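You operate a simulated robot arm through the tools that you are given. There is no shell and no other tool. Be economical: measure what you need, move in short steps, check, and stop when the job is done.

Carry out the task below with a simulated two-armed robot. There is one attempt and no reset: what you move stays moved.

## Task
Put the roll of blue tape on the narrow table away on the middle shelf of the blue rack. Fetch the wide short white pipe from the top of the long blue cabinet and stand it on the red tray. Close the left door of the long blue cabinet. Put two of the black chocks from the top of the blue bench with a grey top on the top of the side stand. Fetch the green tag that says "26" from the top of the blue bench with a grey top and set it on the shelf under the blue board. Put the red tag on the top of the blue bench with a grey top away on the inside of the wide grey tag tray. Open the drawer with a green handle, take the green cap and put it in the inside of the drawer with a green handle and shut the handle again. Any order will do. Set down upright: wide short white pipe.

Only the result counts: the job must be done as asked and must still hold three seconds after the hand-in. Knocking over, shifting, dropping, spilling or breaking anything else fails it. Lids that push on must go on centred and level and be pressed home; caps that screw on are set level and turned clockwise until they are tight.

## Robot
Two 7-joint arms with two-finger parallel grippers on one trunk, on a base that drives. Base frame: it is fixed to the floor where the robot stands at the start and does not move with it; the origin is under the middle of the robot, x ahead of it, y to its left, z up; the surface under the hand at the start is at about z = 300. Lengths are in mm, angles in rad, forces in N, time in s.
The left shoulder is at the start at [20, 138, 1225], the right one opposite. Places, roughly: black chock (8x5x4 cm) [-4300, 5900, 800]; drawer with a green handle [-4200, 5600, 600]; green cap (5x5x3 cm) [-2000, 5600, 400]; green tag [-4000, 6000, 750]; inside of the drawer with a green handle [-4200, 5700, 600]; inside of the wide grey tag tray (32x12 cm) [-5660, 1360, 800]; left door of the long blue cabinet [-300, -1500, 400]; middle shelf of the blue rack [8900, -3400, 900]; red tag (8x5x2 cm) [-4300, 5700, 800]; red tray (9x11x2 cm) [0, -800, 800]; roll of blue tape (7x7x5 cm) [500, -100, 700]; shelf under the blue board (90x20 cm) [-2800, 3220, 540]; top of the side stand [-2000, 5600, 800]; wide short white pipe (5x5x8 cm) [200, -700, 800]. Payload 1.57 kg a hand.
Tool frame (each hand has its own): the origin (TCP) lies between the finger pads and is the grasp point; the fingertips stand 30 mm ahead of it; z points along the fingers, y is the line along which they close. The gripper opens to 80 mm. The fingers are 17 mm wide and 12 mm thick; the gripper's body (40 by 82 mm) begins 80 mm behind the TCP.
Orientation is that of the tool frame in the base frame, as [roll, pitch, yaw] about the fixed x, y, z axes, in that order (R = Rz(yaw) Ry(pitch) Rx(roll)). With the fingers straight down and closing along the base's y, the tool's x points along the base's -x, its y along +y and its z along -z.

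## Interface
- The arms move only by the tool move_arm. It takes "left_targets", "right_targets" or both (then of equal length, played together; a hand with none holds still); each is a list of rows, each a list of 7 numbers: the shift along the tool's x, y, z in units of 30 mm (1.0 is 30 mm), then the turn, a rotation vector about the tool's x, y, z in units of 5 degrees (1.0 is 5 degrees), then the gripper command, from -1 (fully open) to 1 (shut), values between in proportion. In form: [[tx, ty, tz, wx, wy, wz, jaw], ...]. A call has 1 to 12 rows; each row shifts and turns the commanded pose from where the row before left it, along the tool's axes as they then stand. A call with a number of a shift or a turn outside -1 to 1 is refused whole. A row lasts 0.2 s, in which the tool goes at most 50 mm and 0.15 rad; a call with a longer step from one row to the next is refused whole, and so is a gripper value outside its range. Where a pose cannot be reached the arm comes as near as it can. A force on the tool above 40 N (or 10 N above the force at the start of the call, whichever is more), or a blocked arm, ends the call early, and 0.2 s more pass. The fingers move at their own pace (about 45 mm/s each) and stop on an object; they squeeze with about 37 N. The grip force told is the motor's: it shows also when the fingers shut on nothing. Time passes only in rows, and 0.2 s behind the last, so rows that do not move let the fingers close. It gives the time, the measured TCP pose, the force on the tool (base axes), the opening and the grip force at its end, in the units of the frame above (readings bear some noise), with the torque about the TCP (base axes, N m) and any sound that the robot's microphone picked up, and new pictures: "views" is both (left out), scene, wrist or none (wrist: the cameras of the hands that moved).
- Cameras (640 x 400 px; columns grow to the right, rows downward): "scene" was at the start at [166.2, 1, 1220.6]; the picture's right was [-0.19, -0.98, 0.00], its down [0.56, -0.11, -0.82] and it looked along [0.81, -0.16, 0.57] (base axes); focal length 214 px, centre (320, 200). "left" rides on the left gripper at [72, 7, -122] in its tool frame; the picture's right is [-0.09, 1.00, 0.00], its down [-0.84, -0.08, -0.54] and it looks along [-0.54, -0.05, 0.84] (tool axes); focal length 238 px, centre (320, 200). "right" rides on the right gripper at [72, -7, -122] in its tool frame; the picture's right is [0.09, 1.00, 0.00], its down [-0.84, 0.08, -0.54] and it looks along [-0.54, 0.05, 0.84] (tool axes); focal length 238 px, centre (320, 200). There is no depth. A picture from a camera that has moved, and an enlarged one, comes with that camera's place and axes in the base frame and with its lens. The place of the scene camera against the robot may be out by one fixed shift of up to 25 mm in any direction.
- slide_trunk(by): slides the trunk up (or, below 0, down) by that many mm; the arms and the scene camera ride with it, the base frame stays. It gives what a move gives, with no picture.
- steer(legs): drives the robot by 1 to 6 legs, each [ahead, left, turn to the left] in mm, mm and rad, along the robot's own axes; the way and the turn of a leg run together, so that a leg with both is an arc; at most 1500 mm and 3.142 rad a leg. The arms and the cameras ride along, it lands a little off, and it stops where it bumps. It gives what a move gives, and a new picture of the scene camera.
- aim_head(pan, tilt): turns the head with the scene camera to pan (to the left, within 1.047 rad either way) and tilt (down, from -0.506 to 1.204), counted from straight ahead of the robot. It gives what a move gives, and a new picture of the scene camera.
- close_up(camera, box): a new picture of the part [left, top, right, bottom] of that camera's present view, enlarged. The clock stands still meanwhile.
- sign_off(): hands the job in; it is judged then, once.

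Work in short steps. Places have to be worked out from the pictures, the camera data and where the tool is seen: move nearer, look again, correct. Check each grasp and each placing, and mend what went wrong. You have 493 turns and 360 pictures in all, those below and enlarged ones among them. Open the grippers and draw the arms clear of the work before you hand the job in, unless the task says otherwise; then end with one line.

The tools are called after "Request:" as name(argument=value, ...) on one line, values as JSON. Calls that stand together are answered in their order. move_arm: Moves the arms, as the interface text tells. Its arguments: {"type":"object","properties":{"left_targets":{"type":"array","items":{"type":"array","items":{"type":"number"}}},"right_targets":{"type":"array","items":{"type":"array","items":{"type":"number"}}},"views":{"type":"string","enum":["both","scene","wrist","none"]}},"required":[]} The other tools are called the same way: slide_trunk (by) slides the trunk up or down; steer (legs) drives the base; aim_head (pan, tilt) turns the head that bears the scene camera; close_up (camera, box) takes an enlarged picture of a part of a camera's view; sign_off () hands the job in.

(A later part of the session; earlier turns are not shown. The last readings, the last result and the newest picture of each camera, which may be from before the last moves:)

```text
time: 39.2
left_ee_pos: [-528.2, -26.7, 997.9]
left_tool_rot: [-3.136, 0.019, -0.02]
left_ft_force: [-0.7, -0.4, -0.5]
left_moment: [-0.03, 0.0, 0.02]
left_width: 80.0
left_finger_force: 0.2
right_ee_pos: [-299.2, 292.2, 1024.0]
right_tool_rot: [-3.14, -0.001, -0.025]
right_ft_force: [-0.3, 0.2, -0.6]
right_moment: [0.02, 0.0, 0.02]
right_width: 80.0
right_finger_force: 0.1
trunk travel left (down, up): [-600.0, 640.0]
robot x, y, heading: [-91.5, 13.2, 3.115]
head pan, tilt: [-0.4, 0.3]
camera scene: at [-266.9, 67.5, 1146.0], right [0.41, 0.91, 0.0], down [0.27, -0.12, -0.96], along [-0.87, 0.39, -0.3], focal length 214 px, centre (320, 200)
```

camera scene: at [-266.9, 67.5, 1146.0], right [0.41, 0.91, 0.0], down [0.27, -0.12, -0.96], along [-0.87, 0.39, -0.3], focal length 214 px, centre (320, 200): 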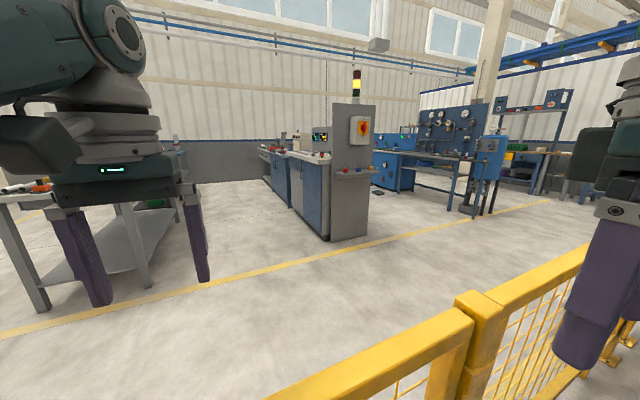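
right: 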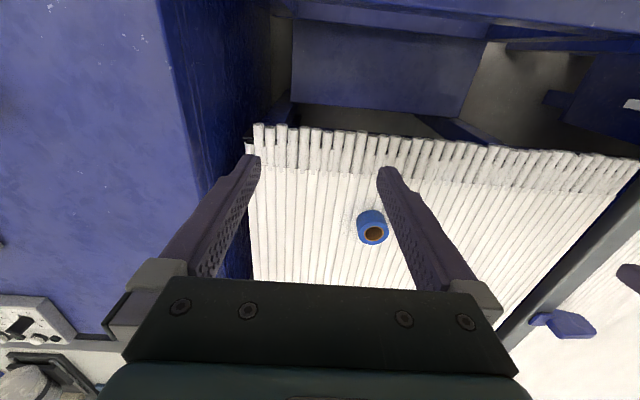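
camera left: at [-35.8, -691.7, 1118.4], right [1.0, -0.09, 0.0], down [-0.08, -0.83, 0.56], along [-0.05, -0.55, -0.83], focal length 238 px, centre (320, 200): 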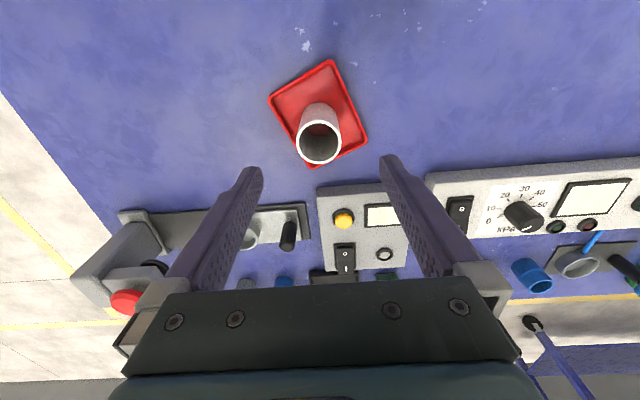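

The fence runs a long way in +y. I'll raise the trunk for clearance and turn to look along +y.

Request:
slide_trunk(by=200)

Request:
steer(legs=[[0, 0, -1.55]])

Request:
aim_head(pan=0, tilt=0.6)

```text
time: 41.4
left_ee_pos: [-528.7, -25.8, 1197.9]
left_tool_rot: [-3.136, 0.019, -0.021]
left_ft_force: [0.9, 0.2, 0.5]
left_moment: [-0.02, 0.02, 0.0]
left_width: 79.9
left_finger_force: 0.0
right_ee_pos: [-299.2, 292.2, 1224.3]
right_tool_rot: [3.142, 0.0, -0.025]
right_ft_force: [0.1, 0.2, -0.8]
right_moment: [0.0, -0.02, 0.01]
right_width: 80.2
right_finger_force: 0.0
trunk travel left (down, up): [-800.0, 440.0]
robot x, y, heading: [-82.3, 14.9, 3.113]
head pan, tilt: [-0.4, 0.3]
```

```text
time: 45.5
left_ee_pos: [-139.6, 451.1, 1198.8]
left_tool_rot: [-3.137, 0.019, -1.571]
left_ft_force: [0.2, 1.1, 0.4]
left_moment: [0.01, 0.0, 0.0]
left_width: 80.0
left_finger_force: 0.2
right_ee_pos: [183.6, 230.3, 1224.2]
right_tool_rot: [-3.14, -0.002, -1.575]
right_ft_force: [0.3, -0.7, -0.2]
right_moment: [-0.01, 0.03, -0.03]
right_width: 80.1
right_finger_force: 0.0
trunk travel left (down, up): [-800.0, 440.0]
robot x, y, heading: [-88.5, 17.6, 1.566]
head pan, tilt: [-0.4, 0.3]
camera scene: at [-44.9, 212.1, 1346.0], right [0.92, -0.39, 0.0], down [-0.12, -0.27, -0.96], along [0.38, 0.88, -0.3], focal length 214 px, centre (320, 200)
```

scene: 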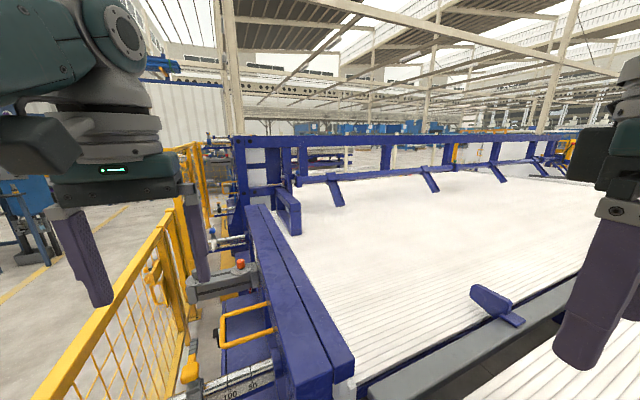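

```text
time: 46.4
left_ee_pos: [-140.6, 451.2, 1198.0]
left_tool_rot: [-3.138, 0.017, -1.571]
left_ft_force: [0.5, -0.6, 0.0]
left_moment: [-0.01, 0.03, -0.01]
left_width: 80.0
left_finger_force: 0.1
right_ee_pos: [184.7, 230.8, 1224.4]
right_tool_rot: [-3.139, -0.002, -1.575]
right_ft_force: [0.4, -0.1, 0.1]
right_moment: [0.02, 0.01, 0.0]
right_width: 80.1
right_finger_force: 0.2
trunk travel left (down, up): [-800.0, 440.0]
robot x, y, heading: [-93.3, 15.8, 1.57]
head pan, tilt: [0.0, 0.6]
camera scene: at [-81.1, 214.7, 1318.6], right [1.0, -0.01, 0.0], down [0.0, -0.56, -0.83], along [0.0, 0.83, -0.56], focal length 214 px, centre (320, 200)
```

scene: 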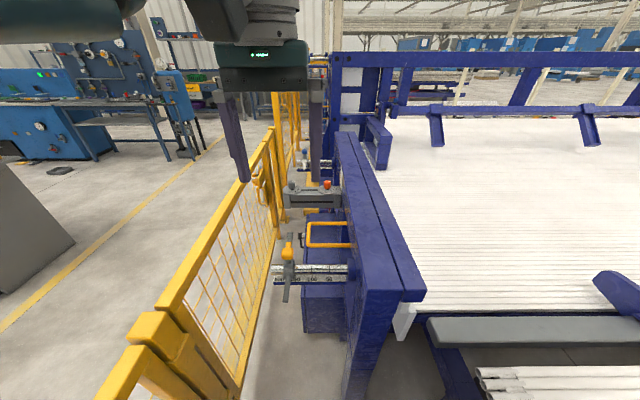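

The robot seems boxed in by furniture, yet it stood over the blue beam from the start, so I'll test with short legs whether the base can pass the fence line. The hands are well above it.

Request:
steer(legs=[[0, 200, 0]])

```text
time: 48.0
left_ee_pos: [-341.7, 451.8, 1197.7]
left_tool_rot: [-3.136, 0.019, -1.568]
left_ft_force: [-0.1, 0.9, 0.1]
left_moment: [-0.02, 0.05, 0.02]
left_width: 79.9
left_finger_force: 0.1
right_ee_pos: [-19.1, 230.9, 1223.7]
right_tool_rot: [-3.14, 0.001, -1.575]
right_ft_force: [-0.6, 0.9, 0.0]
right_moment: [-0.01, -0.01, 0.02]
right_width: 80.2
right_finger_force: 0.1
trunk travel left (down, up): [-800.0, 440.0]
robot x, y, heading: [-291.8, 11.8, 1.569]
head pan, tilt: [0.0, 0.6]
camera scene: at [-282.9, 215.5, 1318.5], right [1.0, 0.0, 0.0], down [0.0, -0.56, -0.83], along [0.0, 0.83, -0.56], focal length 214 px, centre (320, 200)
```

scene: 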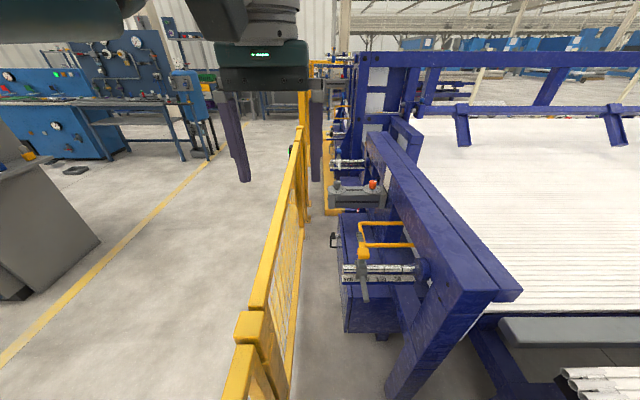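

The fence line is now only about 95 mm from the axis without a bump; I'll continue 200 mm.

Request:
steer(legs=[[0, 200, 0]])

```text
time: 49.6
left_ee_pos: [-542.9, 452.3, 1199.0]
left_tool_rot: [-3.136, 0.02, -1.567]
left_ft_force: [0.3, -0.1, 0.1]
left_moment: [0.0, 0.01, -0.02]
left_width: 80.0
left_finger_force: 0.1
right_ee_pos: [-217.9, 231.7, 1224.7]
right_tool_rot: [-3.14, 0.0, -1.57]
right_ft_force: [0.4, 0.1, 0.0]
right_moment: [0.01, -0.01, 0.0]
right_width: 79.8
right_finger_force: 0.1
trunk travel left (down, up): [-800.0, 440.0]
robot x, y, heading: [-492.1, 12.7, 1.57]
head pan, tilt: [0.0, 0.6]
camera scene: at [-483.1, 215.9, 1318.5], right [1.0, 0.0, 0.0], down [0.0, -0.56, -0.83], along [0.0, 0.83, -0.56], focal length 214 px, centre (320, 200)
```

scene: 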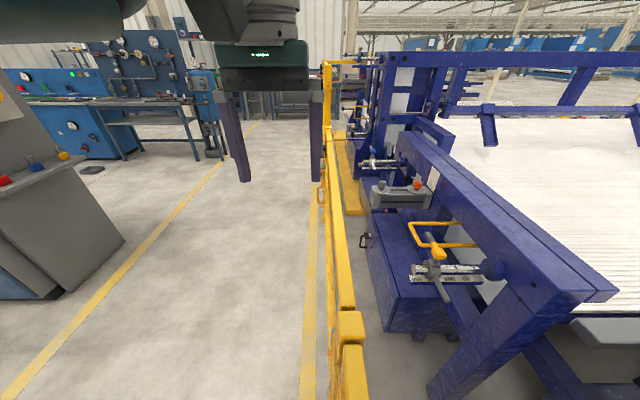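

The base passes freely, so only the arms and objects matter. I'll drive round to the far side of the cabinet to see the door.

Request:
steer(legs=[[0, 400, 0], [-1500, 0, 0], [-500, 0, 0], [0, 0, -0.9]])

```text
time: 64.2
left_ee_pos: [-564.3, -1712.7, 1198.2]
left_tool_rot: [-3.139, 0.019, -2.473]
left_ft_force: [0.4, -0.1, -0.8]
left_moment: [0.02, -0.04, -0.03]
left_width: 80.1
left_finger_force: 0.1
right_ee_pos: [-537.7, -2103.4, 1223.5]
right_tool_rot: [-3.14, 0.0, -2.478]
right_ft_force: [0.4, -0.2, -0.7]
right_moment: [-0.01, -0.01, 0.01]
right_width: 80.0
right_finger_force: 0.0
trunk travel left (down, up): [-800.0, 440.0]
robot x, y, heading: [-874.8, -2022.3, 0.664]
head pan, tilt: [0.0, 0.6]
camera scene: at [-720.6, -1893.8, 1318.5], right [0.62, -0.79, 0.0], down [-0.44, -0.35, -0.83], along [0.65, 0.51, -0.56], focal length 214 px, centre (320, 200)
```

scene: 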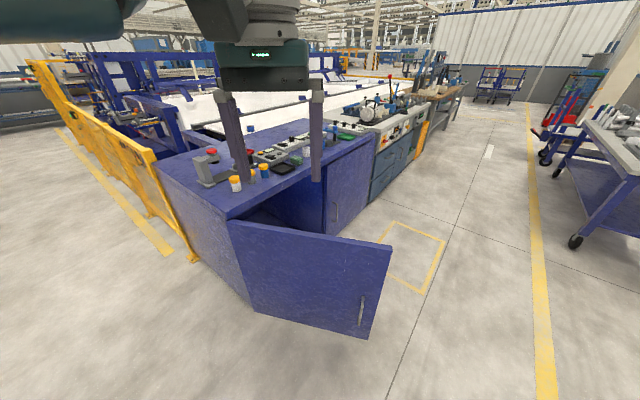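

The left door is hinged at about (-433,-1222) and open about 66°, with its free edge near (-189,-1781). I'll push its outer face with the closed left fingers while driving. First I'll lower the trunk and shut the fingers.

Request:
slide_trunk(by=-445)

Request:
move_arm(left_targets=[[0, 0, 0, 0, 0, 0, 1], [0, 0, 0, 0, 0, 0, 1], [0, 0, 0, 0, 0, 0, 1], [0, 0, 0, 0, 0, 0, 1]], views="none")

Request:
steer(legs=[[232, -249, 0], [0, 0, 0.289]])

```text
refused: -445 is not a number from -400 to 400
```

```text
time: 65.2
left_ee_pos: [-564.9, -1713.1, 1198.6]
left_tool_rot: [-3.136, 0.02, -2.473]
left_ft_force: [-0.2, 0.2, -0.3]
left_moment: [0.0, -0.02, 0.02]
left_width: 0.4
left_finger_force: 4.3
right_ee_pos: [-538.0, -2103.6, 1224.0]
right_tool_rot: [-3.141, -0.001, -2.477]
right_ft_force: [0.3, -0.3, 0.0]
right_moment: [0.02, -0.01, -0.01]
right_width: 79.8
right_finger_force: 0.0
trunk travel left (down, up): [-800.0, 440.0]
robot x, y, heading: [-877.2, -2023.0, 0.662]
head pan, tilt: [0.0, 0.6]
```

```text
time: 68.3
left_ee_pos: [-327.5, -1685.3, 1197.1]
left_tool_rot: [-3.136, 0.019, -2.194]
left_ft_force: [-0.5, 0.5, -0.3]
left_moment: [0.03, 0.02, 0.03]
left_width: 0.0
left_finger_force: 21.1
right_ee_pos: [-194.5, -2054.9, 1223.2]
right_tool_rot: [-3.139, -0.001, -2.197]
right_ft_force: [-0.2, -0.6, -0.1]
right_moment: [0.0, -0.01, -0.01]
right_width: 80.0
right_finger_force: 0.0
trunk travel left (down, up): [-800.0, 440.0]
robot x, y, heading: [-544.6, -2068.6, 0.941]
head pan, tilt: [0.0, 0.6]
camera scene: at [-424.4, -1905.4, 1318.5], right [0.81, -0.59, 0.0], down [-0.33, -0.46, -0.83], along [0.48, 0.67, -0.56], focal length 214 px, centre (320, 200)
```

scene: 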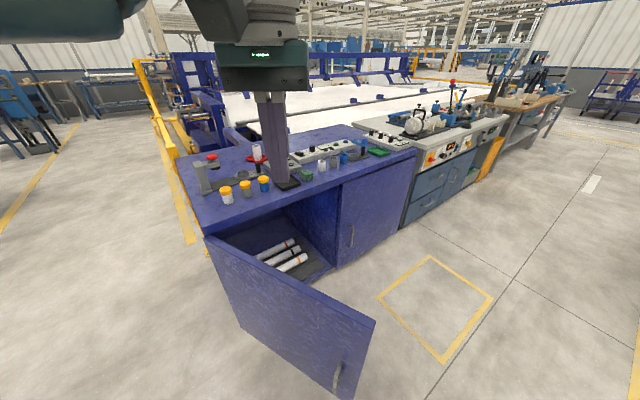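

The door position is confirmed. The hand is about 100 mm outside its face, so I'll lower the trunk to bring the fingers to the door's top part.

Request:
slide_trunk(by=-400)

Request:
slide_trunk(by=-48)

Request:
aim_head(pan=0, tilt=0.3)

```text
time: 72.2
left_ee_pos: [-327.9, -1685.3, 798.3]
left_tool_rot: [-3.137, 0.019, -2.195]
left_ft_force: [-1.2, -0.8, -0.1]
left_moment: [0.01, 0.05, 0.02]
left_width: 0.0
left_finger_force: 21.6
right_ee_pos: [-194.6, -2055.6, 824.2]
right_tool_rot: [-3.14, 0.001, -2.197]
right_ft_force: [-0.8, -0.1, -0.1]
right_moment: [-0.01, 0.03, 0.05]
right_width: 80.4
right_finger_force: 0.0
trunk travel left (down, up): [-400.0, 840.0]
robot x, y, heading: [-544.6, -2070.3, 0.941]
head pan, tilt: [0.0, 0.6]
```

```text
time: 73.0
left_ee_pos: [-327.6, -1686.3, 751.6]
left_tool_rot: [-3.135, 0.018, -2.193]
left_ft_force: [0.7, -0.5, -0.9]
left_moment: [0.03, 0.04, 0.03]
left_width: 0.0
left_finger_force: 21.3
right_ee_pos: [-192.9, -2056.3, 777.3]
right_tool_rot: [-3.14, 0.001, -2.198]
right_ft_force: [0.5, 0.0, -0.3]
right_moment: [0.01, 0.02, -0.01]
right_width: 79.8
right_finger_force: 0.1
trunk travel left (down, up): [-352.0, 888.0]
robot x, y, heading: [-542.8, -2072.5, 0.946]
head pan, tilt: [0.0, 0.6]
```

```text
time: 73.8
left_ee_pos: [-327.2, -1684.6, 749.6]
left_tool_rot: [-3.138, 0.02, -2.194]
left_ft_force: [-0.6, 0.8, 1.0]
left_moment: [0.0, -0.01, -0.01]
left_width: 0.1
left_finger_force: 21.4
right_ee_pos: [-193.9, -2054.1, 774.8]
right_tool_rot: [-3.139, -0.002, -2.196]
right_ft_force: [-0.8, -0.1, 0.7]
right_moment: [0.01, -0.01, 0.01]
right_width: 80.0
right_finger_force: 0.0
trunk travel left (down, up): [-352.0, 888.0]
robot x, y, heading: [-545.7, -2071.5, 0.941]
head pan, tilt: [0.0, 0.3]
camera scene: at [-421.4, -1901.4, 897.9], right [0.81, -0.59, 0.0], down [-0.17, -0.24, -0.96], along [0.56, 0.77, -0.3], focal length 214 px, centre (320, 200)
```

scene: 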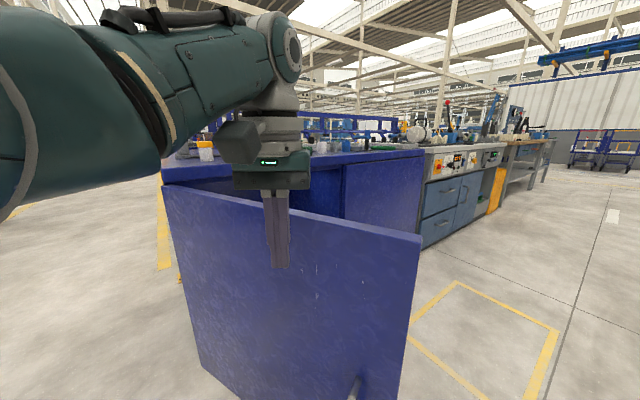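

The fingers are in front of the door's upper face. I'll drive forward 300 mm to push it.

Request:
steer(legs=[[300, 0, 0]])

```text
time: 75.9
left_ee_pos: [-156.9, -1449.6, 750.2]
left_tool_rot: [-3.137, 0.02, -2.194]
left_ft_force: [0.7, -0.3, 0.2]
left_moment: [0.05, 0.05, -0.01]
left_width: 0.0
left_finger_force: 21.1
right_ee_pos: [-22.3, -1818.7, 776.2]
right_tool_rot: [-3.14, 0.001, -2.197]
right_ft_force: [-0.8, 0.4, 0.0]
right_moment: [0.02, 0.0, -0.01]
right_width: 80.2
right_finger_force: 0.1
trunk travel left (down, up): [-352.0, 888.0]
robot x, y, heading: [-372.5, -1836.2, 0.937]
head pan, tilt: [0.0, 0.3]
camera scene: at [-250.0, -1665.2, 898.1], right [0.81, -0.59, 0.0], down [-0.17, -0.24, -0.96], along [0.56, 0.77, -0.3], focal length 214 px, centre (320, 200)
```

scene: 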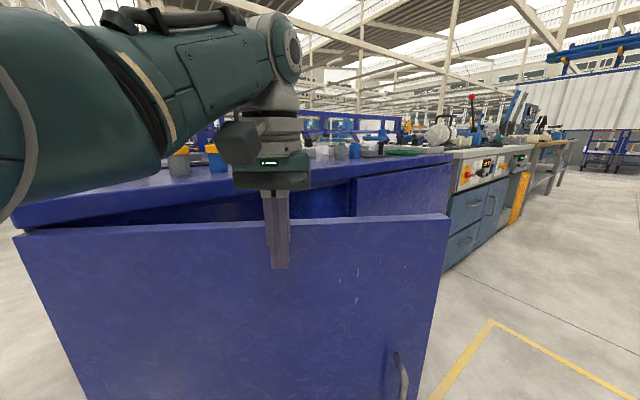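

The door follows. Another 200 mm.

Request:
steer(legs=[[200, 0, 0]])

```text
time: 77.5
left_ee_pos: [-37.9, -1287.8, 750.0]
left_tool_rot: [-3.136, 0.018, -2.196]
left_ft_force: [0.3, -0.2, -0.5]
left_moment: [-0.01, 0.0, -0.03]
left_width: 0.0
left_finger_force: 21.3
right_ee_pos: [95.2, -1656.0, 775.2]
right_tool_rot: [-3.139, 0.001, -2.201]
right_ft_force: [-0.1, 0.0, -0.1]
right_moment: [-0.03, 0.0, 0.02]
right_width: 80.1
right_finger_force: 0.2
trunk travel left (down, up): [-352.0, 888.0]
robot x, y, heading: [-249.9, -1672.8, 0.941]
head pan, tilt: [0.0, 0.3]
camera scene: at [-131.2, -1502.7, 898.1], right [0.81, -0.59, 0.0], down [-0.17, -0.24, -0.96], along [0.56, 0.77, -0.3], focal length 214 px, centre (320, 200)
```

scene: 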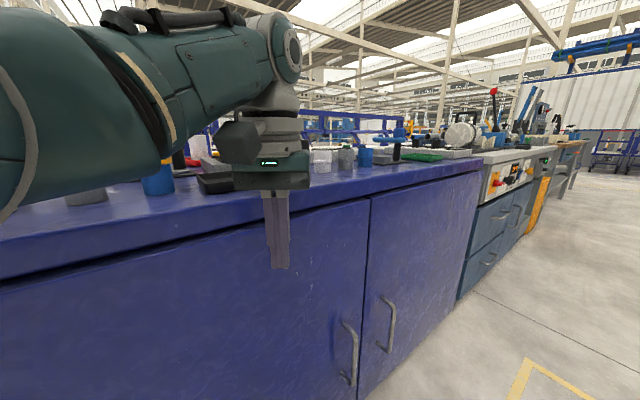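

Nearly shut. I'll press the door home with small arm steps along +y.

Request:
move_arm(left_targets=[[-0.27, 0.195, 0, 0, 0, 0, 1], [-0.27, 0.195, 0, 0, 0, 0, 1], [-0.27, 0.195, 0, 0, 0, 0, 1], [-0.27, 0.195, 0, 0, 0, 0, 1], [-0.27, 0.195, 0, 0, 0, 0, 1]], views="scene")

```text
time: 78.7
left_ee_pos: [-42.9, -1240.6, 751.0]
left_tool_rot: [-3.136, 0.02, -2.199]
left_ft_force: [0.0, -0.8, 0.1]
left_moment: [-0.01, 0.01, -0.02]
left_width: 0.0
left_finger_force: 21.0
left hand out of reach, approached as far as the arm can: row 5
right_ee_pos: [94.9, -1655.9, 775.8]
right_tool_rot: [-3.141, -0.002, -2.199]
right_ft_force: [-0.4, -0.3, 0.8]
right_moment: [0.01, -0.01, -0.02]
right_width: 80.0
right_finger_force: 0.0
trunk travel left (down, up): [-352.0, 888.0]
robot x, y, heading: [-249.9, -1671.7, 0.944]
head pan, tilt: [0.0, 0.3]
camera scene: at [-131.5, -1502.8, 898.0], right [0.81, -0.59, 0.0], down [-0.17, -0.24, -0.96], along [0.56, 0.77, -0.3], focal length 214 px, centre (320, 200)
```

scene: 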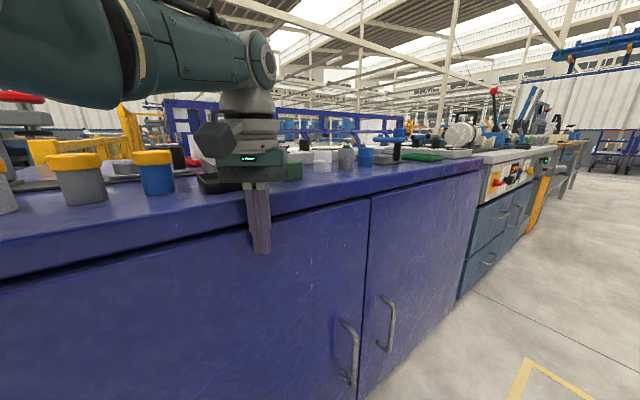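

The door didn't move further; it may already be shut. I'll press with a few more mm via the base, then inspect the seam.

Request:
steer(legs=[[40, 20, 0]])

Request:
close_up(camera="scene", box=[280, 150, 480, 390])

```text
time: 79.5
left_ee_pos: [-41.9, -1238.1, 748.9]
left_tool_rot: [-3.127, -0.019, -2.203]
left_ft_force: [-5.7, -12.4, 3.9]
left_moment: [0.09, 0.01, 0.12]
left_width: 0.0
left_finger_force: 21.2
right_ee_pos: [96.5, -1641.5, 775.7]
right_tool_rot: [3.14, -0.004, -2.199]
right_ft_force: [0.4, -0.1, -1.0]
right_moment: [0.01, 0.0, 0.0]
right_width: 79.8
right_finger_force: 0.1
trunk travel left (down, up): [-352.0, 888.0]
robot x, y, heading: [-247.1, -1651.5, 0.942]
head pan, tilt: [0.0, 0.3]
stopped in leg 1: the force on the tool passed its limit at 69 N (the readings are from after the stop); the commanded pose is now the measured one
camera scene: at [-129.4, -1487.4, 897.5], right [0.81, -0.59, 0.0], down [-0.18, -0.24, -0.95], along [0.56, 0.77, -0.3], focal length 214 px, centre (320, 200)
```

scene: 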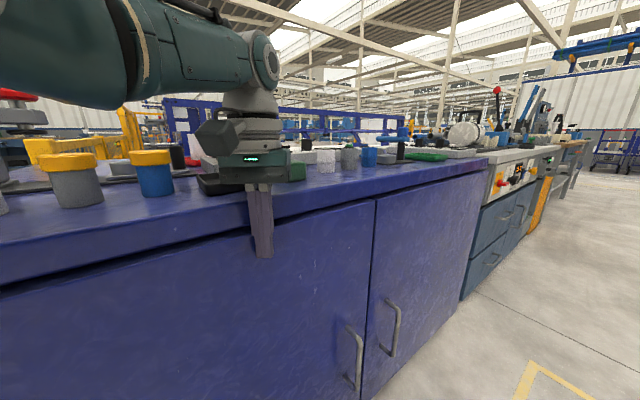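

```text
1.67 times, centred on (380, 270) of scene
camera zoom: at [-129.4, -1487.4, 897.5], right [0.81, -0.59, 0.0], down [-0.18, -0.24, -0.95], along [0.56, 0.77, -0.3], focal length 358 px, centre (220, 83)
```

zoom: 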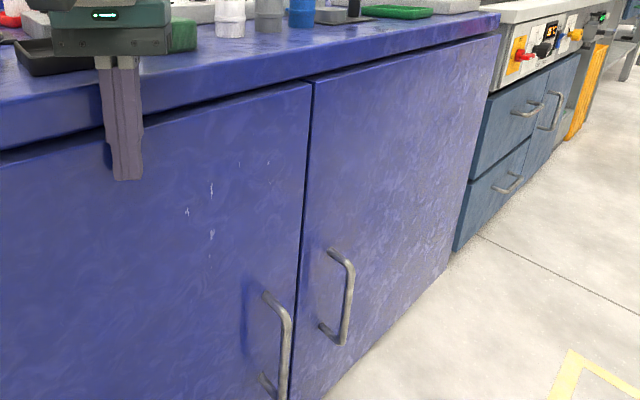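

The straight finger probably rests on the cabinet top's overhang rather than on the door. I'll back off, lower, tilt the fingertips forward 30° and press the door itself.

Request:
steer(legs=[[-80, 0, 0]])

Request:
slide_trunk(by=-60)

Request:
move_arm(left_targets=[[0, 0, 0, 0, -1, 0, 1], [0, 0, 0, 0, -1, 0, 1], [0, 0, 0, 0, -1, 0, 1], [0, 0, 0, 0, -1, 0, 1], [0, 0, 0, 0, -1, 0, 1], [0, 0, 0, 0, -1, 0, 1]], views="scene")

```text
time: 80.5
left_ee_pos: [-86.7, -1296.2, 751.9]
left_tool_rot: [-3.129, -0.01, -2.201]
left_ft_force: [0.5, -0.3, -0.2]
left_moment: [0.01, -0.03, -0.03]
left_width: 0.0
left_finger_force: 21.3
right_ee_pos: [52.4, -1702.7, 775.5]
right_tool_rot: [-3.141, -0.001, -2.2]
right_ft_force: [-0.2, 0.9, 0.1]
right_moment: [-0.03, 0.0, 0.01]
right_width: 79.7
right_finger_force: 0.0
trunk travel left (down, up): [-352.0, 888.0]
robot x, y, heading: [-298.1, -1713.5, 0.942]
head pan, tilt: [0.0, 0.3]
camera scene: at [-174.6, -1548.4, 897.9], right [0.81, -0.59, 0.0], down [-0.17, -0.24, -0.96], along [0.56, 0.77, -0.3], focal length 214 px, centre (320, 200)
```

scene: 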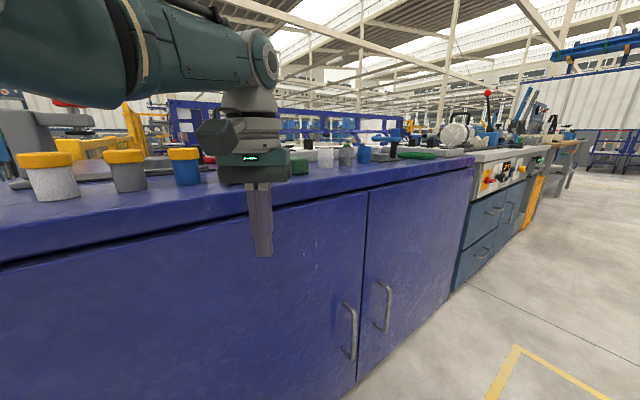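

```text
time: 81.5
left_ee_pos: [-87.6, -1295.3, 691.4]
left_tool_rot: [-3.129, -0.011, -2.203]
left_ft_force: [-1.4, 0.0, -0.3]
left_moment: [0.01, -0.01, 0.0]
left_width: 0.0
left_finger_force: 21.7
right_ee_pos: [52.8, -1701.7, 716.0]
right_tool_rot: [3.142, -0.001, -2.199]
right_ft_force: [0.3, -0.4, -0.1]
right_moment: [0.02, 0.01, -0.02]
right_width: 80.2
right_finger_force: 0.0
trunk travel left (down, up): [-292.0, 948.0]
robot x, y, heading: [-296.5, -1719.7, 0.944]
head pan, tilt: [0.0, 0.3]
```

```text
time: 83.0
left_ee_pos: [-85.3, -1295.3, 690.5]
left_tool_rot: [-3.128, 0.515, -2.197]
left_ft_force: [-0.5, -0.1, -0.6]
left_moment: [0.02, 0.01, 0.01]
left_width: 0.2
left_finger_force: 21.1
right_ee_pos: [51.7, -1701.9, 715.8]
right_tool_rot: [3.141, -0.001, -2.198]
right_ft_force: [-0.9, -0.5, -0.1]
right_moment: [0.03, 0.03, 0.0]
right_width: 79.9
right_finger_force: 0.1
trunk travel left (down, up): [-292.0, 948.0]
robot x, y, heading: [-299.7, -1716.9, 0.945]
head pan, tilt: [0.0, 0.3]
camera scene: at [-174.6, -1548.4, 838.0], right [0.81, -0.59, 0.0], down [-0.17, -0.24, -0.96], along [0.56, 0.77, -0.3], focal length 214 px, centre (320, 200)
```

scene: 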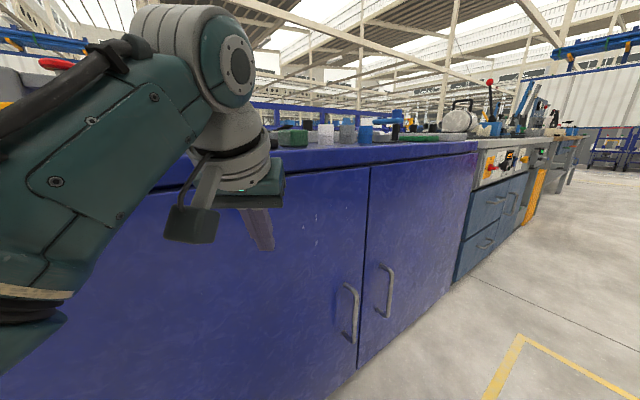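

Now I'll drive forward to press the door with the tips; it stops when the force rises.

Request:
steer(legs=[[60, 30, 0]])

```text
time: 84.0
left_ee_pos: [-77.9, -1248.9, 690.2]
left_tool_rot: [-3.123, 0.497, -2.199]
left_ft_force: [-1.3, -0.3, -0.2]
left_moment: [0.04, -0.02, 0.01]
left_width: 0.5
left_finger_force: 21.5
right_ee_pos: [61.0, -1649.4, 715.4]
right_tool_rot: [3.141, 0.0, -2.197]
right_ft_force: [-0.7, 0.3, 0.5]
right_moment: [0.03, -0.04, 0.0]
right_width: 80.1
right_finger_force: 0.1
trunk travel left (down, up): [-292.0, 948.0]
robot x, y, heading: [-287.3, -1666.6, 0.944]
head pan, tilt: [0.0, 0.3]
stopped in leg 1: the force on the tool passed its limit at 100 N (the readings are from after the stop); the commanded pose is now the measured one
camera scene: at [-166.1, -1496.5, 837.9], right [0.81, -0.59, 0.0], down [-0.17, -0.24, -0.96], along [0.56, 0.77, -0.3], focal length 214 px, centre (320, 200)
```

scene: 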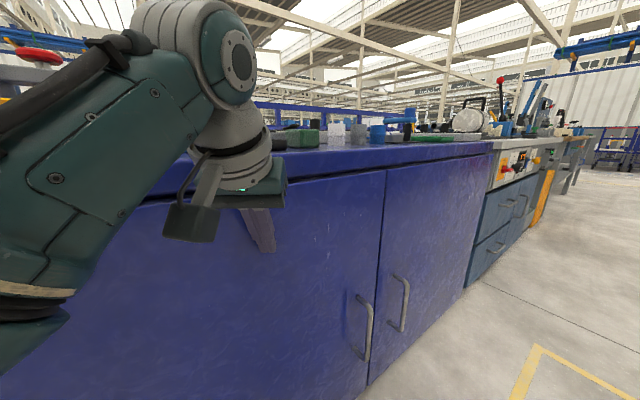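

The door was pressed with 100 N and is shut. I'll back off and check that it stays.

Request:
steer(legs=[[-500, 0, 0]])

Request:
move_arm(left_targets=[[0, 0, 0, 0, 1, 0, -1], [0, 0, 0, 0, 1, 0, -1], [0, 0, 0, 0, 1, 0, -1], [0, 0, 0, 0, 1, 0, -1], [0, 0, 0, 0, 1, 0, -1], [0, 0, 0, 0, 0.8, 0, -1]], views="scene")

Request:
close_up(camera="scene", box=[150, 120, 470, 320])

```text
time: 86.9
left_ee_pos: [-368.8, -1645.6, 691.5]
left_tool_rot: [-3.123, 0.497, -2.193]
left_ft_force: [-0.2, -0.4, 0.2]
left_moment: [0.04, 0.01, 0.01]
left_width: 0.0
left_finger_force: 21.5
right_ee_pos: [-226.1, -2047.3, 716.1]
right_tool_rot: [-3.14, -0.004, -2.195]
right_ft_force: [0.6, -0.4, -0.1]
right_moment: [0.0, -0.03, 0.02]
right_width: 80.0
right_finger_force: 0.0
trunk travel left (down, up): [-292.0, 948.0]
robot x, y, heading: [-575.4, -2065.4, 0.952]
head pan, tilt: [0.0, 0.3]
camera scene: at [-454.5, -1894.0, 838.0], right [0.81, -0.58, 0.0], down [-0.17, -0.24, -0.96], along [0.56, 0.78, -0.3], focal length 214 px, centre (320, 200)
```

scene: 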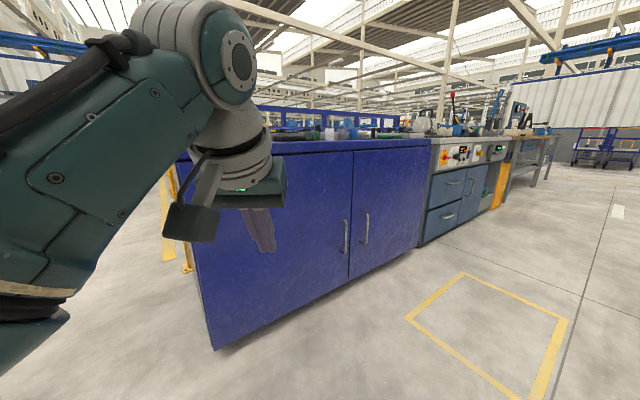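

```text
time: 88.3
left_ee_pos: [-369.3, -1644.1, 692.4]
left_tool_rot: [-3.125, -0.009, -2.206]
left_ft_force: [-1.0, -0.2, 0.4]
left_moment: [-0.04, 0.0, 0.02]
left_width: 80.0
left_finger_force: 0.0
right_ee_pos: [-226.4, -2046.2, 715.8]
right_tool_rot: [-3.14, 0.0, -2.194]
right_ft_force: [-0.3, 0.2, -0.5]
right_moment: [0.04, 0.0, 0.03]
right_width: 79.9
right_finger_force: 0.1
trunk travel left (down, up): [-292.0, 948.0]
robot x, y, heading: [-576.0, -2064.0, 0.946]
head pan, tilt: [0.0, 0.3]
camera scene: at [-454.4, -1893.7, 838.0], right [0.81, -0.58, 0.0], down [-0.17, -0.24, -0.96], along [0.56, 0.78, -0.3], focal length 214 px, centre (320, 200)
```

scene: 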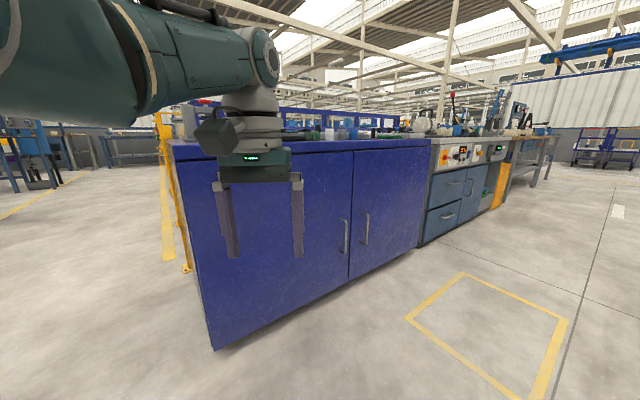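

```text
2.00 times, centred on (310, 220) of scene
camera zoom: at [-454.4, -1893.7, 838.0], right [0.81, -0.58, 0.0], down [-0.17, -0.24, -0.96], along [0.56, 0.78, -0.3], focal length 429 px, centre (340, 160)
```

zoom: 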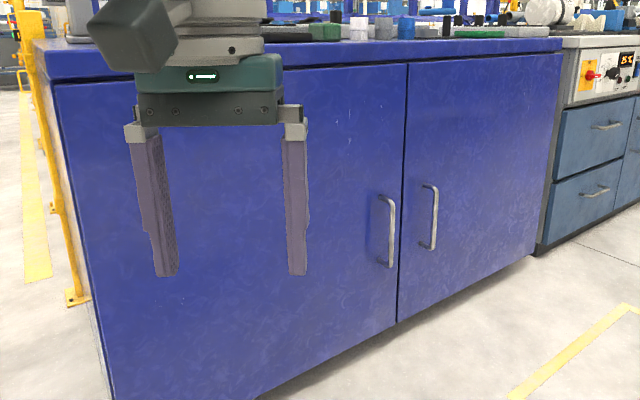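

The door is closed flush. Next the tape: I'll raise the trunk and drive back round to the narrow table.

Request:
slide_trunk(by=400)

Request:
slide_trunk(by=60)

Request:
aim_head(pan=-0.2, tilt=0.9)

Request:
steer(legs=[[0, 0, -0.946], [-324, 0, 0], [0, 1500, 0], [0, 389, 0], [850, 0, 0]])

```text
time: 92.1
left_ee_pos: [-369.1, -1644.9, 1091.4]
left_tool_rot: [-3.124, -0.008, -2.203]
left_ft_force: [-0.1, 0.7, 0.0]
left_moment: [0.0, 0.0, 0.02]
left_width: 80.1
left_finger_force: 0.1
right_ee_pos: [-226.4, -2045.8, 1116.4]
right_tool_rot: [-3.14, -0.001, -2.194]
right_ft_force: [-0.5, 0.0, 0.5]
right_moment: [-0.01, -0.05, 0.01]
right_width: 79.8
right_finger_force: 0.1
trunk travel left (down, up): [-692.0, 548.0]
robot x, y, heading: [-575.3, -2063.0, 0.949]
head pan, tilt: [0.0, 0.3]
```

```text
time: 93.1
left_ee_pos: [-368.0, -1645.7, 1150.8]
left_tool_rot: [-3.125, -0.008, -2.204]
left_ft_force: [0.1, -0.8, 0.2]
left_moment: [0.0, -0.01, -0.04]
left_width: 80.2
left_finger_force: 0.1
right_ee_pos: [-226.0, -2045.8, 1176.9]
right_tool_rot: [-3.141, -0.002, -2.194]
right_ft_force: [-0.4, 0.2, 0.5]
right_moment: [-0.04, 0.0, -0.02]
right_width: 80.1
right_finger_force: 0.3
trunk travel left (down, up): [-752.0, 488.0]
robot x, y, heading: [-579.5, -2061.4, 0.948]
head pan, tilt: [0.0, 0.3]
```

```text
time: 94.1
left_ee_pos: [-367.9, -1645.8, 1150.6]
left_tool_rot: [-3.123, -0.009, -2.204]
left_ft_force: [-0.7, -0.1, 1.0]
left_moment: [-0.01, 0.02, 0.02]
left_width: 80.0
left_finger_force: 0.0
right_ee_pos: [-227.9, -2046.4, 1175.9]
right_tool_rot: [3.141, -0.003, -2.193]
right_ft_force: [0.6, 0.0, -0.5]
right_moment: [-0.01, -0.01, 0.02]
right_width: 79.7
right_finger_force: 0.0
trunk travel left (down, up): [-752.0, 488.0]
robot x, y, heading: [-573.3, -2061.9, 0.949]
head pan, tilt: [-0.201, 0.901]
camera scene: at [-453.6, -1918.4, 1245.8], right [0.68, -0.73, 0.0], down [-0.57, -0.53, -0.62], along [0.46, 0.42, -0.78], focal length 214 px, centre (320, 200)
```

scene: 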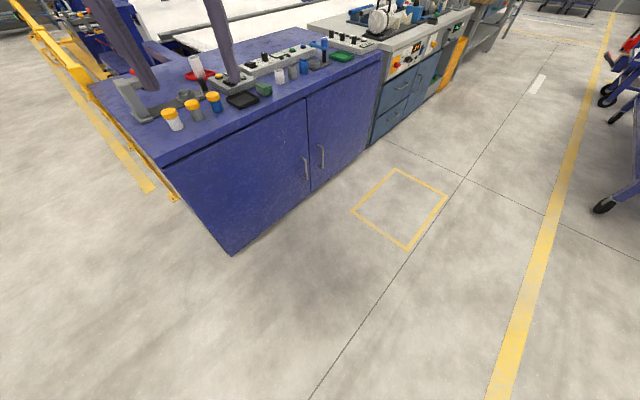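

```text
time: 111.7
left_ee_pos: [438.2, -161.5, 1151.4]
left_tool_rot: [-3.124, -0.009, 3.109]
left_ft_force: [0.6, 1.0, -0.8]
left_moment: [0.0, 0.01, 0.05]
left_width: 80.0
left_finger_force: 0.1
right_ee_pos: [188.0, -505.2, 1175.6]
right_tool_rot: [3.141, -0.001, 3.122]
right_ft_force: [0.7, -0.3, 0.5]
right_moment: [0.0, 0.0, -0.03]
right_width: 80.0
right_finger_force: 0.1
trunk travel left (down, up): [-752.0, 488.0]
robot x, y, heading: [-20.5, -229.5, -0.023]
head pan, tilt: [-0.201, 0.901]
camera scene: at [158.0, -233.6, 1245.7], right [-0.22, -0.98, 0.0], down [-0.76, 0.17, -0.62], along [0.61, -0.14, -0.78], focal length 214 px, centre (320, 200)
```

scene: 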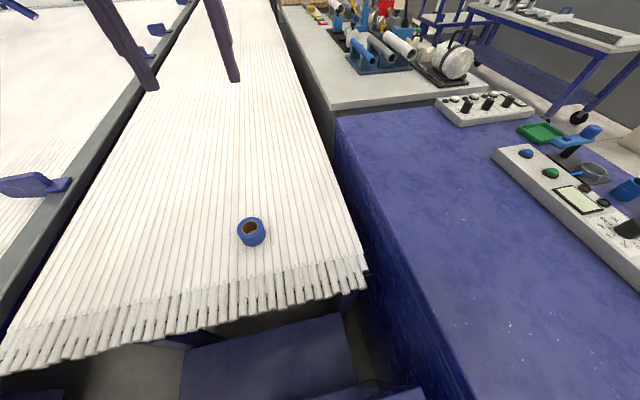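

The tape is around (490,-115). I'll lower the trunk and look with the left wrist camera.

Request:
slide_trunk(by=-180)

Request:
move_arm(left_targets=[[-0.5, 1, 0, 0, 0, 0, -1], [-0.5, 0.5, 0, 0, 0, 0, -1]], views="wrist")

```text
time: 113.7
left_ee_pos: [438.3, -160.6, 972.1]
left_tool_rot: [-3.124, -0.008, 3.11]
left_ft_force: [0.0, -0.1, 0.5]
left_moment: [-0.01, 0.01, -0.02]
left_width: 80.1
left_finger_force: 0.2
right_ee_pos: [187.4, -505.2, 995.3]
right_tool_rot: [3.141, -0.001, 3.123]
right_ft_force: [0.0, 0.4, 0.1]
right_moment: [0.0, 0.0, -0.02]
right_width: 80.1
right_finger_force: 0.2
trunk travel left (down, up): [-572.0, 668.0]
robot x, y, heading: [-23.8, -226.5, -0.02]
head pan, tilt: [-0.201, 0.901]
```

```text
time: 114.3
left_ee_pos: [453.1, -114.5, 970.3]
left_tool_rot: [-3.122, -0.008, 3.109]
left_ft_force: [0.7, -0.2, -0.5]
left_moment: [-0.01, -0.01, 0.01]
left_width: 79.8
left_finger_force: 0.1
left hand out of reach, approached as far as the arm can: row 2
right_ee_pos: [188.1, -504.3, 996.3]
right_tool_rot: [3.141, -0.002, 3.12]
right_ft_force: [-0.2, 0.1, -0.2]
right_moment: [0.02, -0.04, 0.02]
right_width: 80.1
right_finger_force: 0.2
trunk travel left (down, up): [-572.0, 668.0]
robot x, y, heading: [-23.2, -222.2, -0.02]
head pan, tilt: [-0.201, 0.901]
camera left: at [383.3, -104.2, 1091.2], right [0.12, 0.99, -0.02], down [0.84, -0.09, 0.54], along [0.53, -0.08, -0.84], focal length 238 px, centre (320, 200)
```

left: 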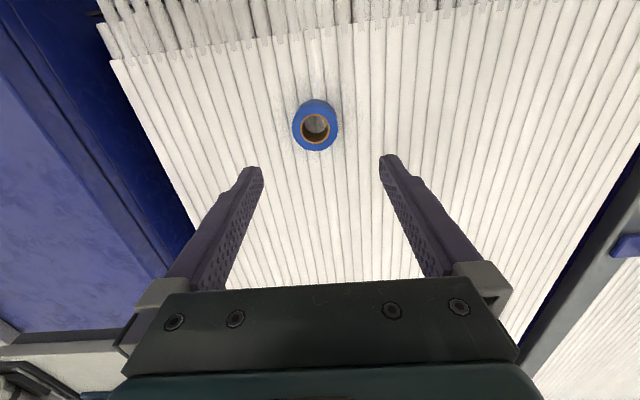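

The tape centre is at about (480,-129) with its top near z≈726. I'll drive 50 mm ahead, lower, and look again for a precise centring.

Request:
steer(legs=[[60, 0, 0]])

Request:
move_arm(left_targets=[[0.5, -0.25, 1, 0, 0, 0, -1], [0.5, -0.25, 1, 0, 0, 0, -1], [0, 0, 1, 0, 0, 0, -1], [0, 0, 1, 0, 0, 0, -1]], views="wrist")

```text
time: 115.3
left_ee_pos: [512.3, -117.1, 969.6]
left_tool_rot: [-3.125, -0.008, 3.11]
left_ft_force: [0.8, 0.3, -0.2]
left_moment: [0.0, 0.02, 0.0]
left_width: 79.8
left_finger_force: 0.0
right_ee_pos: [246.9, -505.5, 996.1]
right_tool_rot: [3.14, -0.002, 3.119]
right_ft_force: [0.0, 0.3, -0.6]
right_moment: [-0.02, 0.02, -0.01]
right_width: 79.8
right_finger_force: 0.0
trunk travel left (down, up): [-572.0, 668.0]
robot x, y, heading: [34.4, -227.7, -0.024]
head pan, tilt: [-0.201, 0.901]
camera scene: at [216.6, -235.0, 1065.8], right [-0.22, -0.98, 0.0], down [-0.76, 0.17, -0.62], along [0.61, -0.14, -0.78], focal length 214 px, centre (320, 200)
```

scene: 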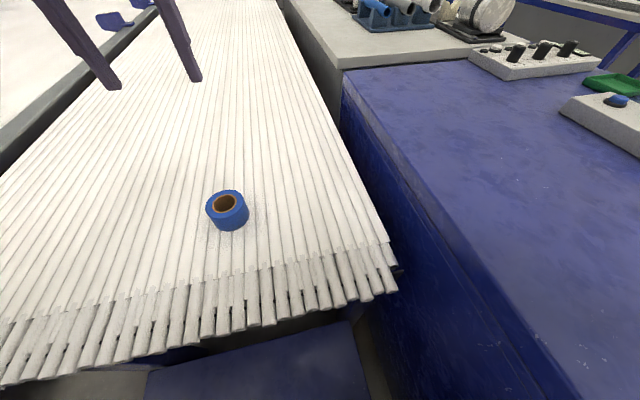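

```text
time: 116.3
left_ee_pos: [480.8, -132.3, 850.6]
left_tool_rot: [-3.125, -0.009, 3.109]
left_ft_force: [0.3, 0.2, 0.0]
left_moment: [0.0, 0.01, 0.0]
left_width: 80.1
left_finger_force: 0.1
right_ee_pos: [245.9, -506.2, 995.7]
right_tool_rot: [3.139, -0.002, 3.118]
right_ft_force: [-0.1, -0.3, -0.2]
right_moment: [0.0, -0.01, 0.04]
right_width: 80.1
right_finger_force: 0.1
trunk travel left (down, up): [-572.0, 668.0]
robot x, y, heading: [31.5, -227.6, -0.02]
head pan, tilt: [-0.201, 0.901]
camera left: at [409.9, -120.9, 973.1], right [0.12, 0.99, -0.02], down [0.84, -0.09, 0.54], along [0.53, -0.08, -0.84], focal length 238 px, centre (320, 200)
```

left: 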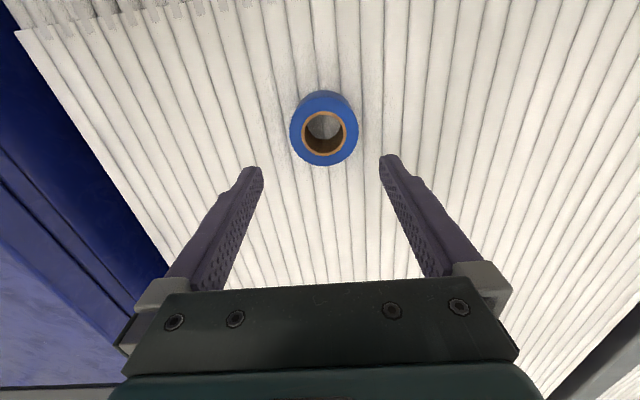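

The tape is at (481,-130), the hand is centred within 2 mm. I'll level it and lower until the tips are just above the tape top, then check.

Request:
move_arm(left_targets=[[0, 0.07, 0.9, -0.19, -0.1, 0, -1], [0, 0, 0.9, 0, 0, 0, -1], [0, 0, 0.8, 0, 0, 0, -1]], views="wrist")

```text
time: 117.1
left_ee_pos: [467.1, -127.0, 791.6]
left_tool_rot: [3.141, 0.002, 3.11]
left_ft_force: [-0.5, -0.3, 0.4]
left_moment: [-0.03, -0.01, 0.03]
left_width: 79.8
left_finger_force: 0.0
left hand out of reach, approached as far as the arm can: row 2, 3
right_ee_pos: [246.3, -506.6, 996.3]
right_tool_rot: [3.141, -0.003, 3.118]
right_ft_force: [0.7, -0.2, -0.2]
right_moment: [0.02, 0.03, 0.01]
right_width: 79.8
right_finger_force: 0.1
trunk travel left (down, up): [-572.0, 668.0]
robot x, y, heading: [34.6, -229.5, -0.024]
head pan, tilt: [-0.201, 0.901]
camera left: at [394.3, -118.6, 911.7], right [0.12, 0.99, 0.0], down [0.83, -0.1, 0.54], along [0.54, -0.07, -0.84], focal length 238 px, centre (320, 200)
```

left: 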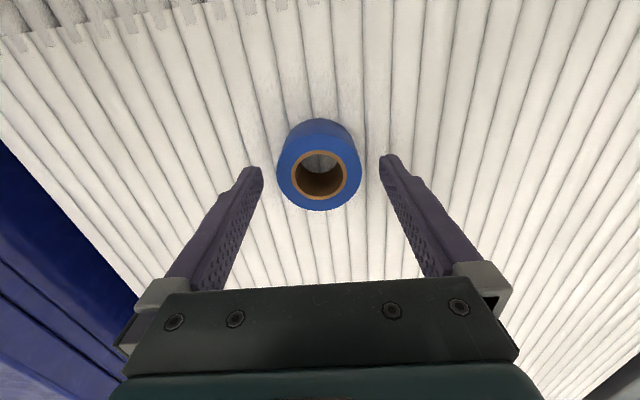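

The arm is at its reach at this height; I'll lift the hand a little, lower the trunk by 120 and re-centre.

Request:
move_arm(left_targets=[[0, 0, -1, 0, 0, 0, -1], [0, 0, -1, 0, 0, 0, -1]], views="none")

Request:
slide_trunk(by=-100)

```text
time: 117.7
left_ee_pos: [466.4, -127.8, 849.9]
left_tool_rot: [-3.141, -0.001, 3.111]
left_ft_force: [-0.2, 0.2, -0.6]
left_moment: [-0.04, 0.01, 0.03]
left_width: 80.2
left_finger_force: 0.1
right_ee_pos: [245.1, -506.8, 995.9]
right_tool_rot: [3.14, 0.0, 3.118]
right_ft_force: [0.9, -0.7, 0.5]
right_moment: [-0.03, -0.01, 0.05]
right_width: 80.0
right_finger_force: 0.1
trunk travel left (down, up): [-572.0, 668.0]
robot x, y, heading: [35.8, -227.2, -0.022]
head pan, tilt: [-0.201, 0.901]
```

```text
time: 119.0
left_ee_pos: [465.5, -127.8, 749.5]
left_tool_rot: [3.141, 0.0, 3.111]
left_ft_force: [0.2, -0.3, -0.2]
left_moment: [0.01, 0.0, 0.0]
left_width: 80.0
left_finger_force: 0.1
right_ee_pos: [245.5, -506.6, 895.2]
right_tool_rot: [-3.141, -0.001, 3.119]
right_ft_force: [-0.3, 0.2, 0.3]
right_moment: [-0.01, 0.0, -0.01]
right_width: 80.2
right_finger_force: 0.1
trunk travel left (down, up): [-472.0, 768.0]
robot x, y, heading: [33.1, -232.2, -0.023]
head pan, tilt: [-0.201, 0.901]
```

Request:
move_arm(left_targets=[[-0.43, -0.08, 0, 0, 0, 0, -1]], views="wrist")

```text
time: 119.4
left_ee_pos: [480.6, -130.3, 749.8]
left_tool_rot: [3.14, 0.0, 3.109]
left_ft_force: [-0.3, 0.2, -0.4]
left_moment: [0.01, -0.02, -0.03]
left_width: 79.9
left_finger_force: 0.1
right_ee_pos: [245.8, -506.5, 896.4]
right_tool_rot: [-3.141, 0.001, 3.119]
right_ft_force: [-0.8, 0.1, -0.8]
right_moment: [0.01, 0.0, 0.02]
right_width: 79.7
right_finger_force: 0.1
trunk travel left (down, up): [-472.0, 768.0]
robot x, y, heading: [38.8, -227.4, -0.022]
head pan, tilt: [-0.201, 0.901]
camera left: at [407.2, -121.8, 871.2], right [0.12, 0.99, 0.0], down [0.83, -0.1, 0.54], along [0.54, -0.07, -0.84], focal length 238 px, centre (320, 200)
```

left: 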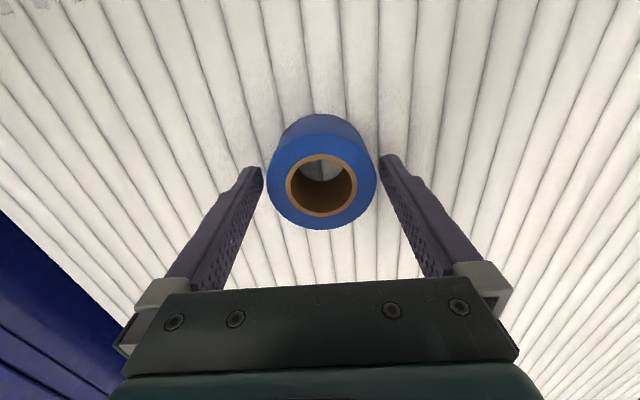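

Centred between the fingers. Lower 30 mm and grip.

Request:
move_arm(left_targets=[[0, 0, 0.5, 0, 0, 0, -1], [0, 0, 0.5, 0, 0, 0, -1], [0, 0, 0, 0, 0, 0, 1], [0, 0, 0, 0, 0, 0, 1], [0, 0, 0, 0, 0, 0, 1]], views="wrist")

```text
time: 120.0
left_ee_pos: [478.8, -131.0, 729.4]
left_tool_rot: [3.141, -0.006, 3.11]
left_ft_force: [-7.5, 3.3, 15.7]
left_moment: [-0.36, 0.13, -0.25]
left_width: 78.6
left_finger_force: 0.1
right_ee_pos: [246.5, -505.4, 896.0]
right_tool_rot: [3.141, -0.002, 3.122]
right_ft_force: [-0.5, 0.2, -0.8]
right_moment: [0.02, 0.0, 0.03]
right_width: 79.9
right_finger_force: 0.0
trunk travel left (down, up): [-472.0, 768.0]
robot x, y, heading: [31.1, -226.8, -0.023]
head pan, tilt: [-0.201, 0.901]
stopped in row 2 (left hand): the force on the tool passed its limit at 66 N (the readings are from after the stop); the commanded pose is now the measured one
camera left: at [408.2, -121.9, 851.7], right [0.12, 0.99, 0.0], down [0.84, -0.1, 0.54], along [0.53, -0.07, -0.84], focal length 238 px, centre (320, 200)
```

left: 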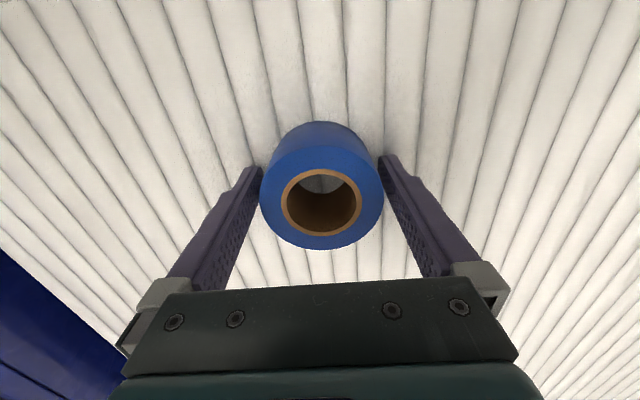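

Contact at z=729 with the fingers well down beside the tape. I'll ease up 2 mm and close.

Request:
move_arm(left_targets=[[0, 0, -0.08, 0, 0, 0, -0.8], [0, 0, 0, 0, 0, 0, 0], [0, 0, 0, 0, 0, 0, 1], [0, 0, 0, 0, 0, 0, 1]], views="wrist")

```text
time: 121.0
left_ee_pos: [480.0, -130.4, 731.4]
left_tool_rot: [-3.141, -0.003, 3.111]
left_ft_force: [-0.2, 1.1, 0.0]
left_moment: [0.0, 0.03, -0.03]
left_width: 66.9
left_finger_force: 37.0
right_ee_pos: [245.2, -505.3, 896.3]
right_tool_rot: [-3.141, -0.001, 3.121]
right_ft_force: [-0.2, 0.3, 0.4]
right_moment: [-0.03, 0.03, -0.01]
right_width: 79.8
right_finger_force: 0.0
trunk travel left (down, up): [-472.0, 768.0]
robot x, y, heading: [36.2, -229.8, -0.025]
head pan, tilt: [-0.201, 0.901]
camera left: at [408.3, -122.6, 853.5], right [0.12, 0.99, 0.0], down [0.84, -0.1, 0.54], along [0.54, -0.07, -0.84], focal length 238 px, centre (320, 200)
```

left: 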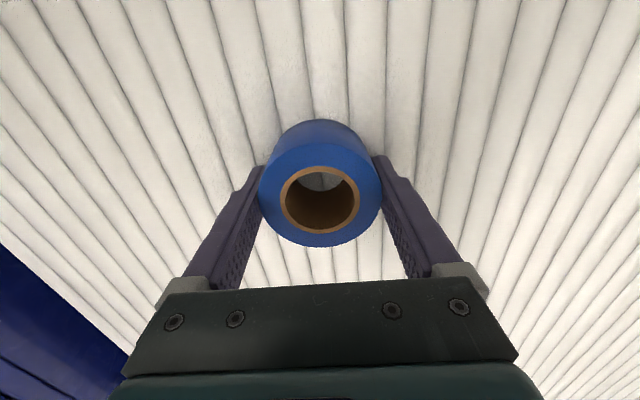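

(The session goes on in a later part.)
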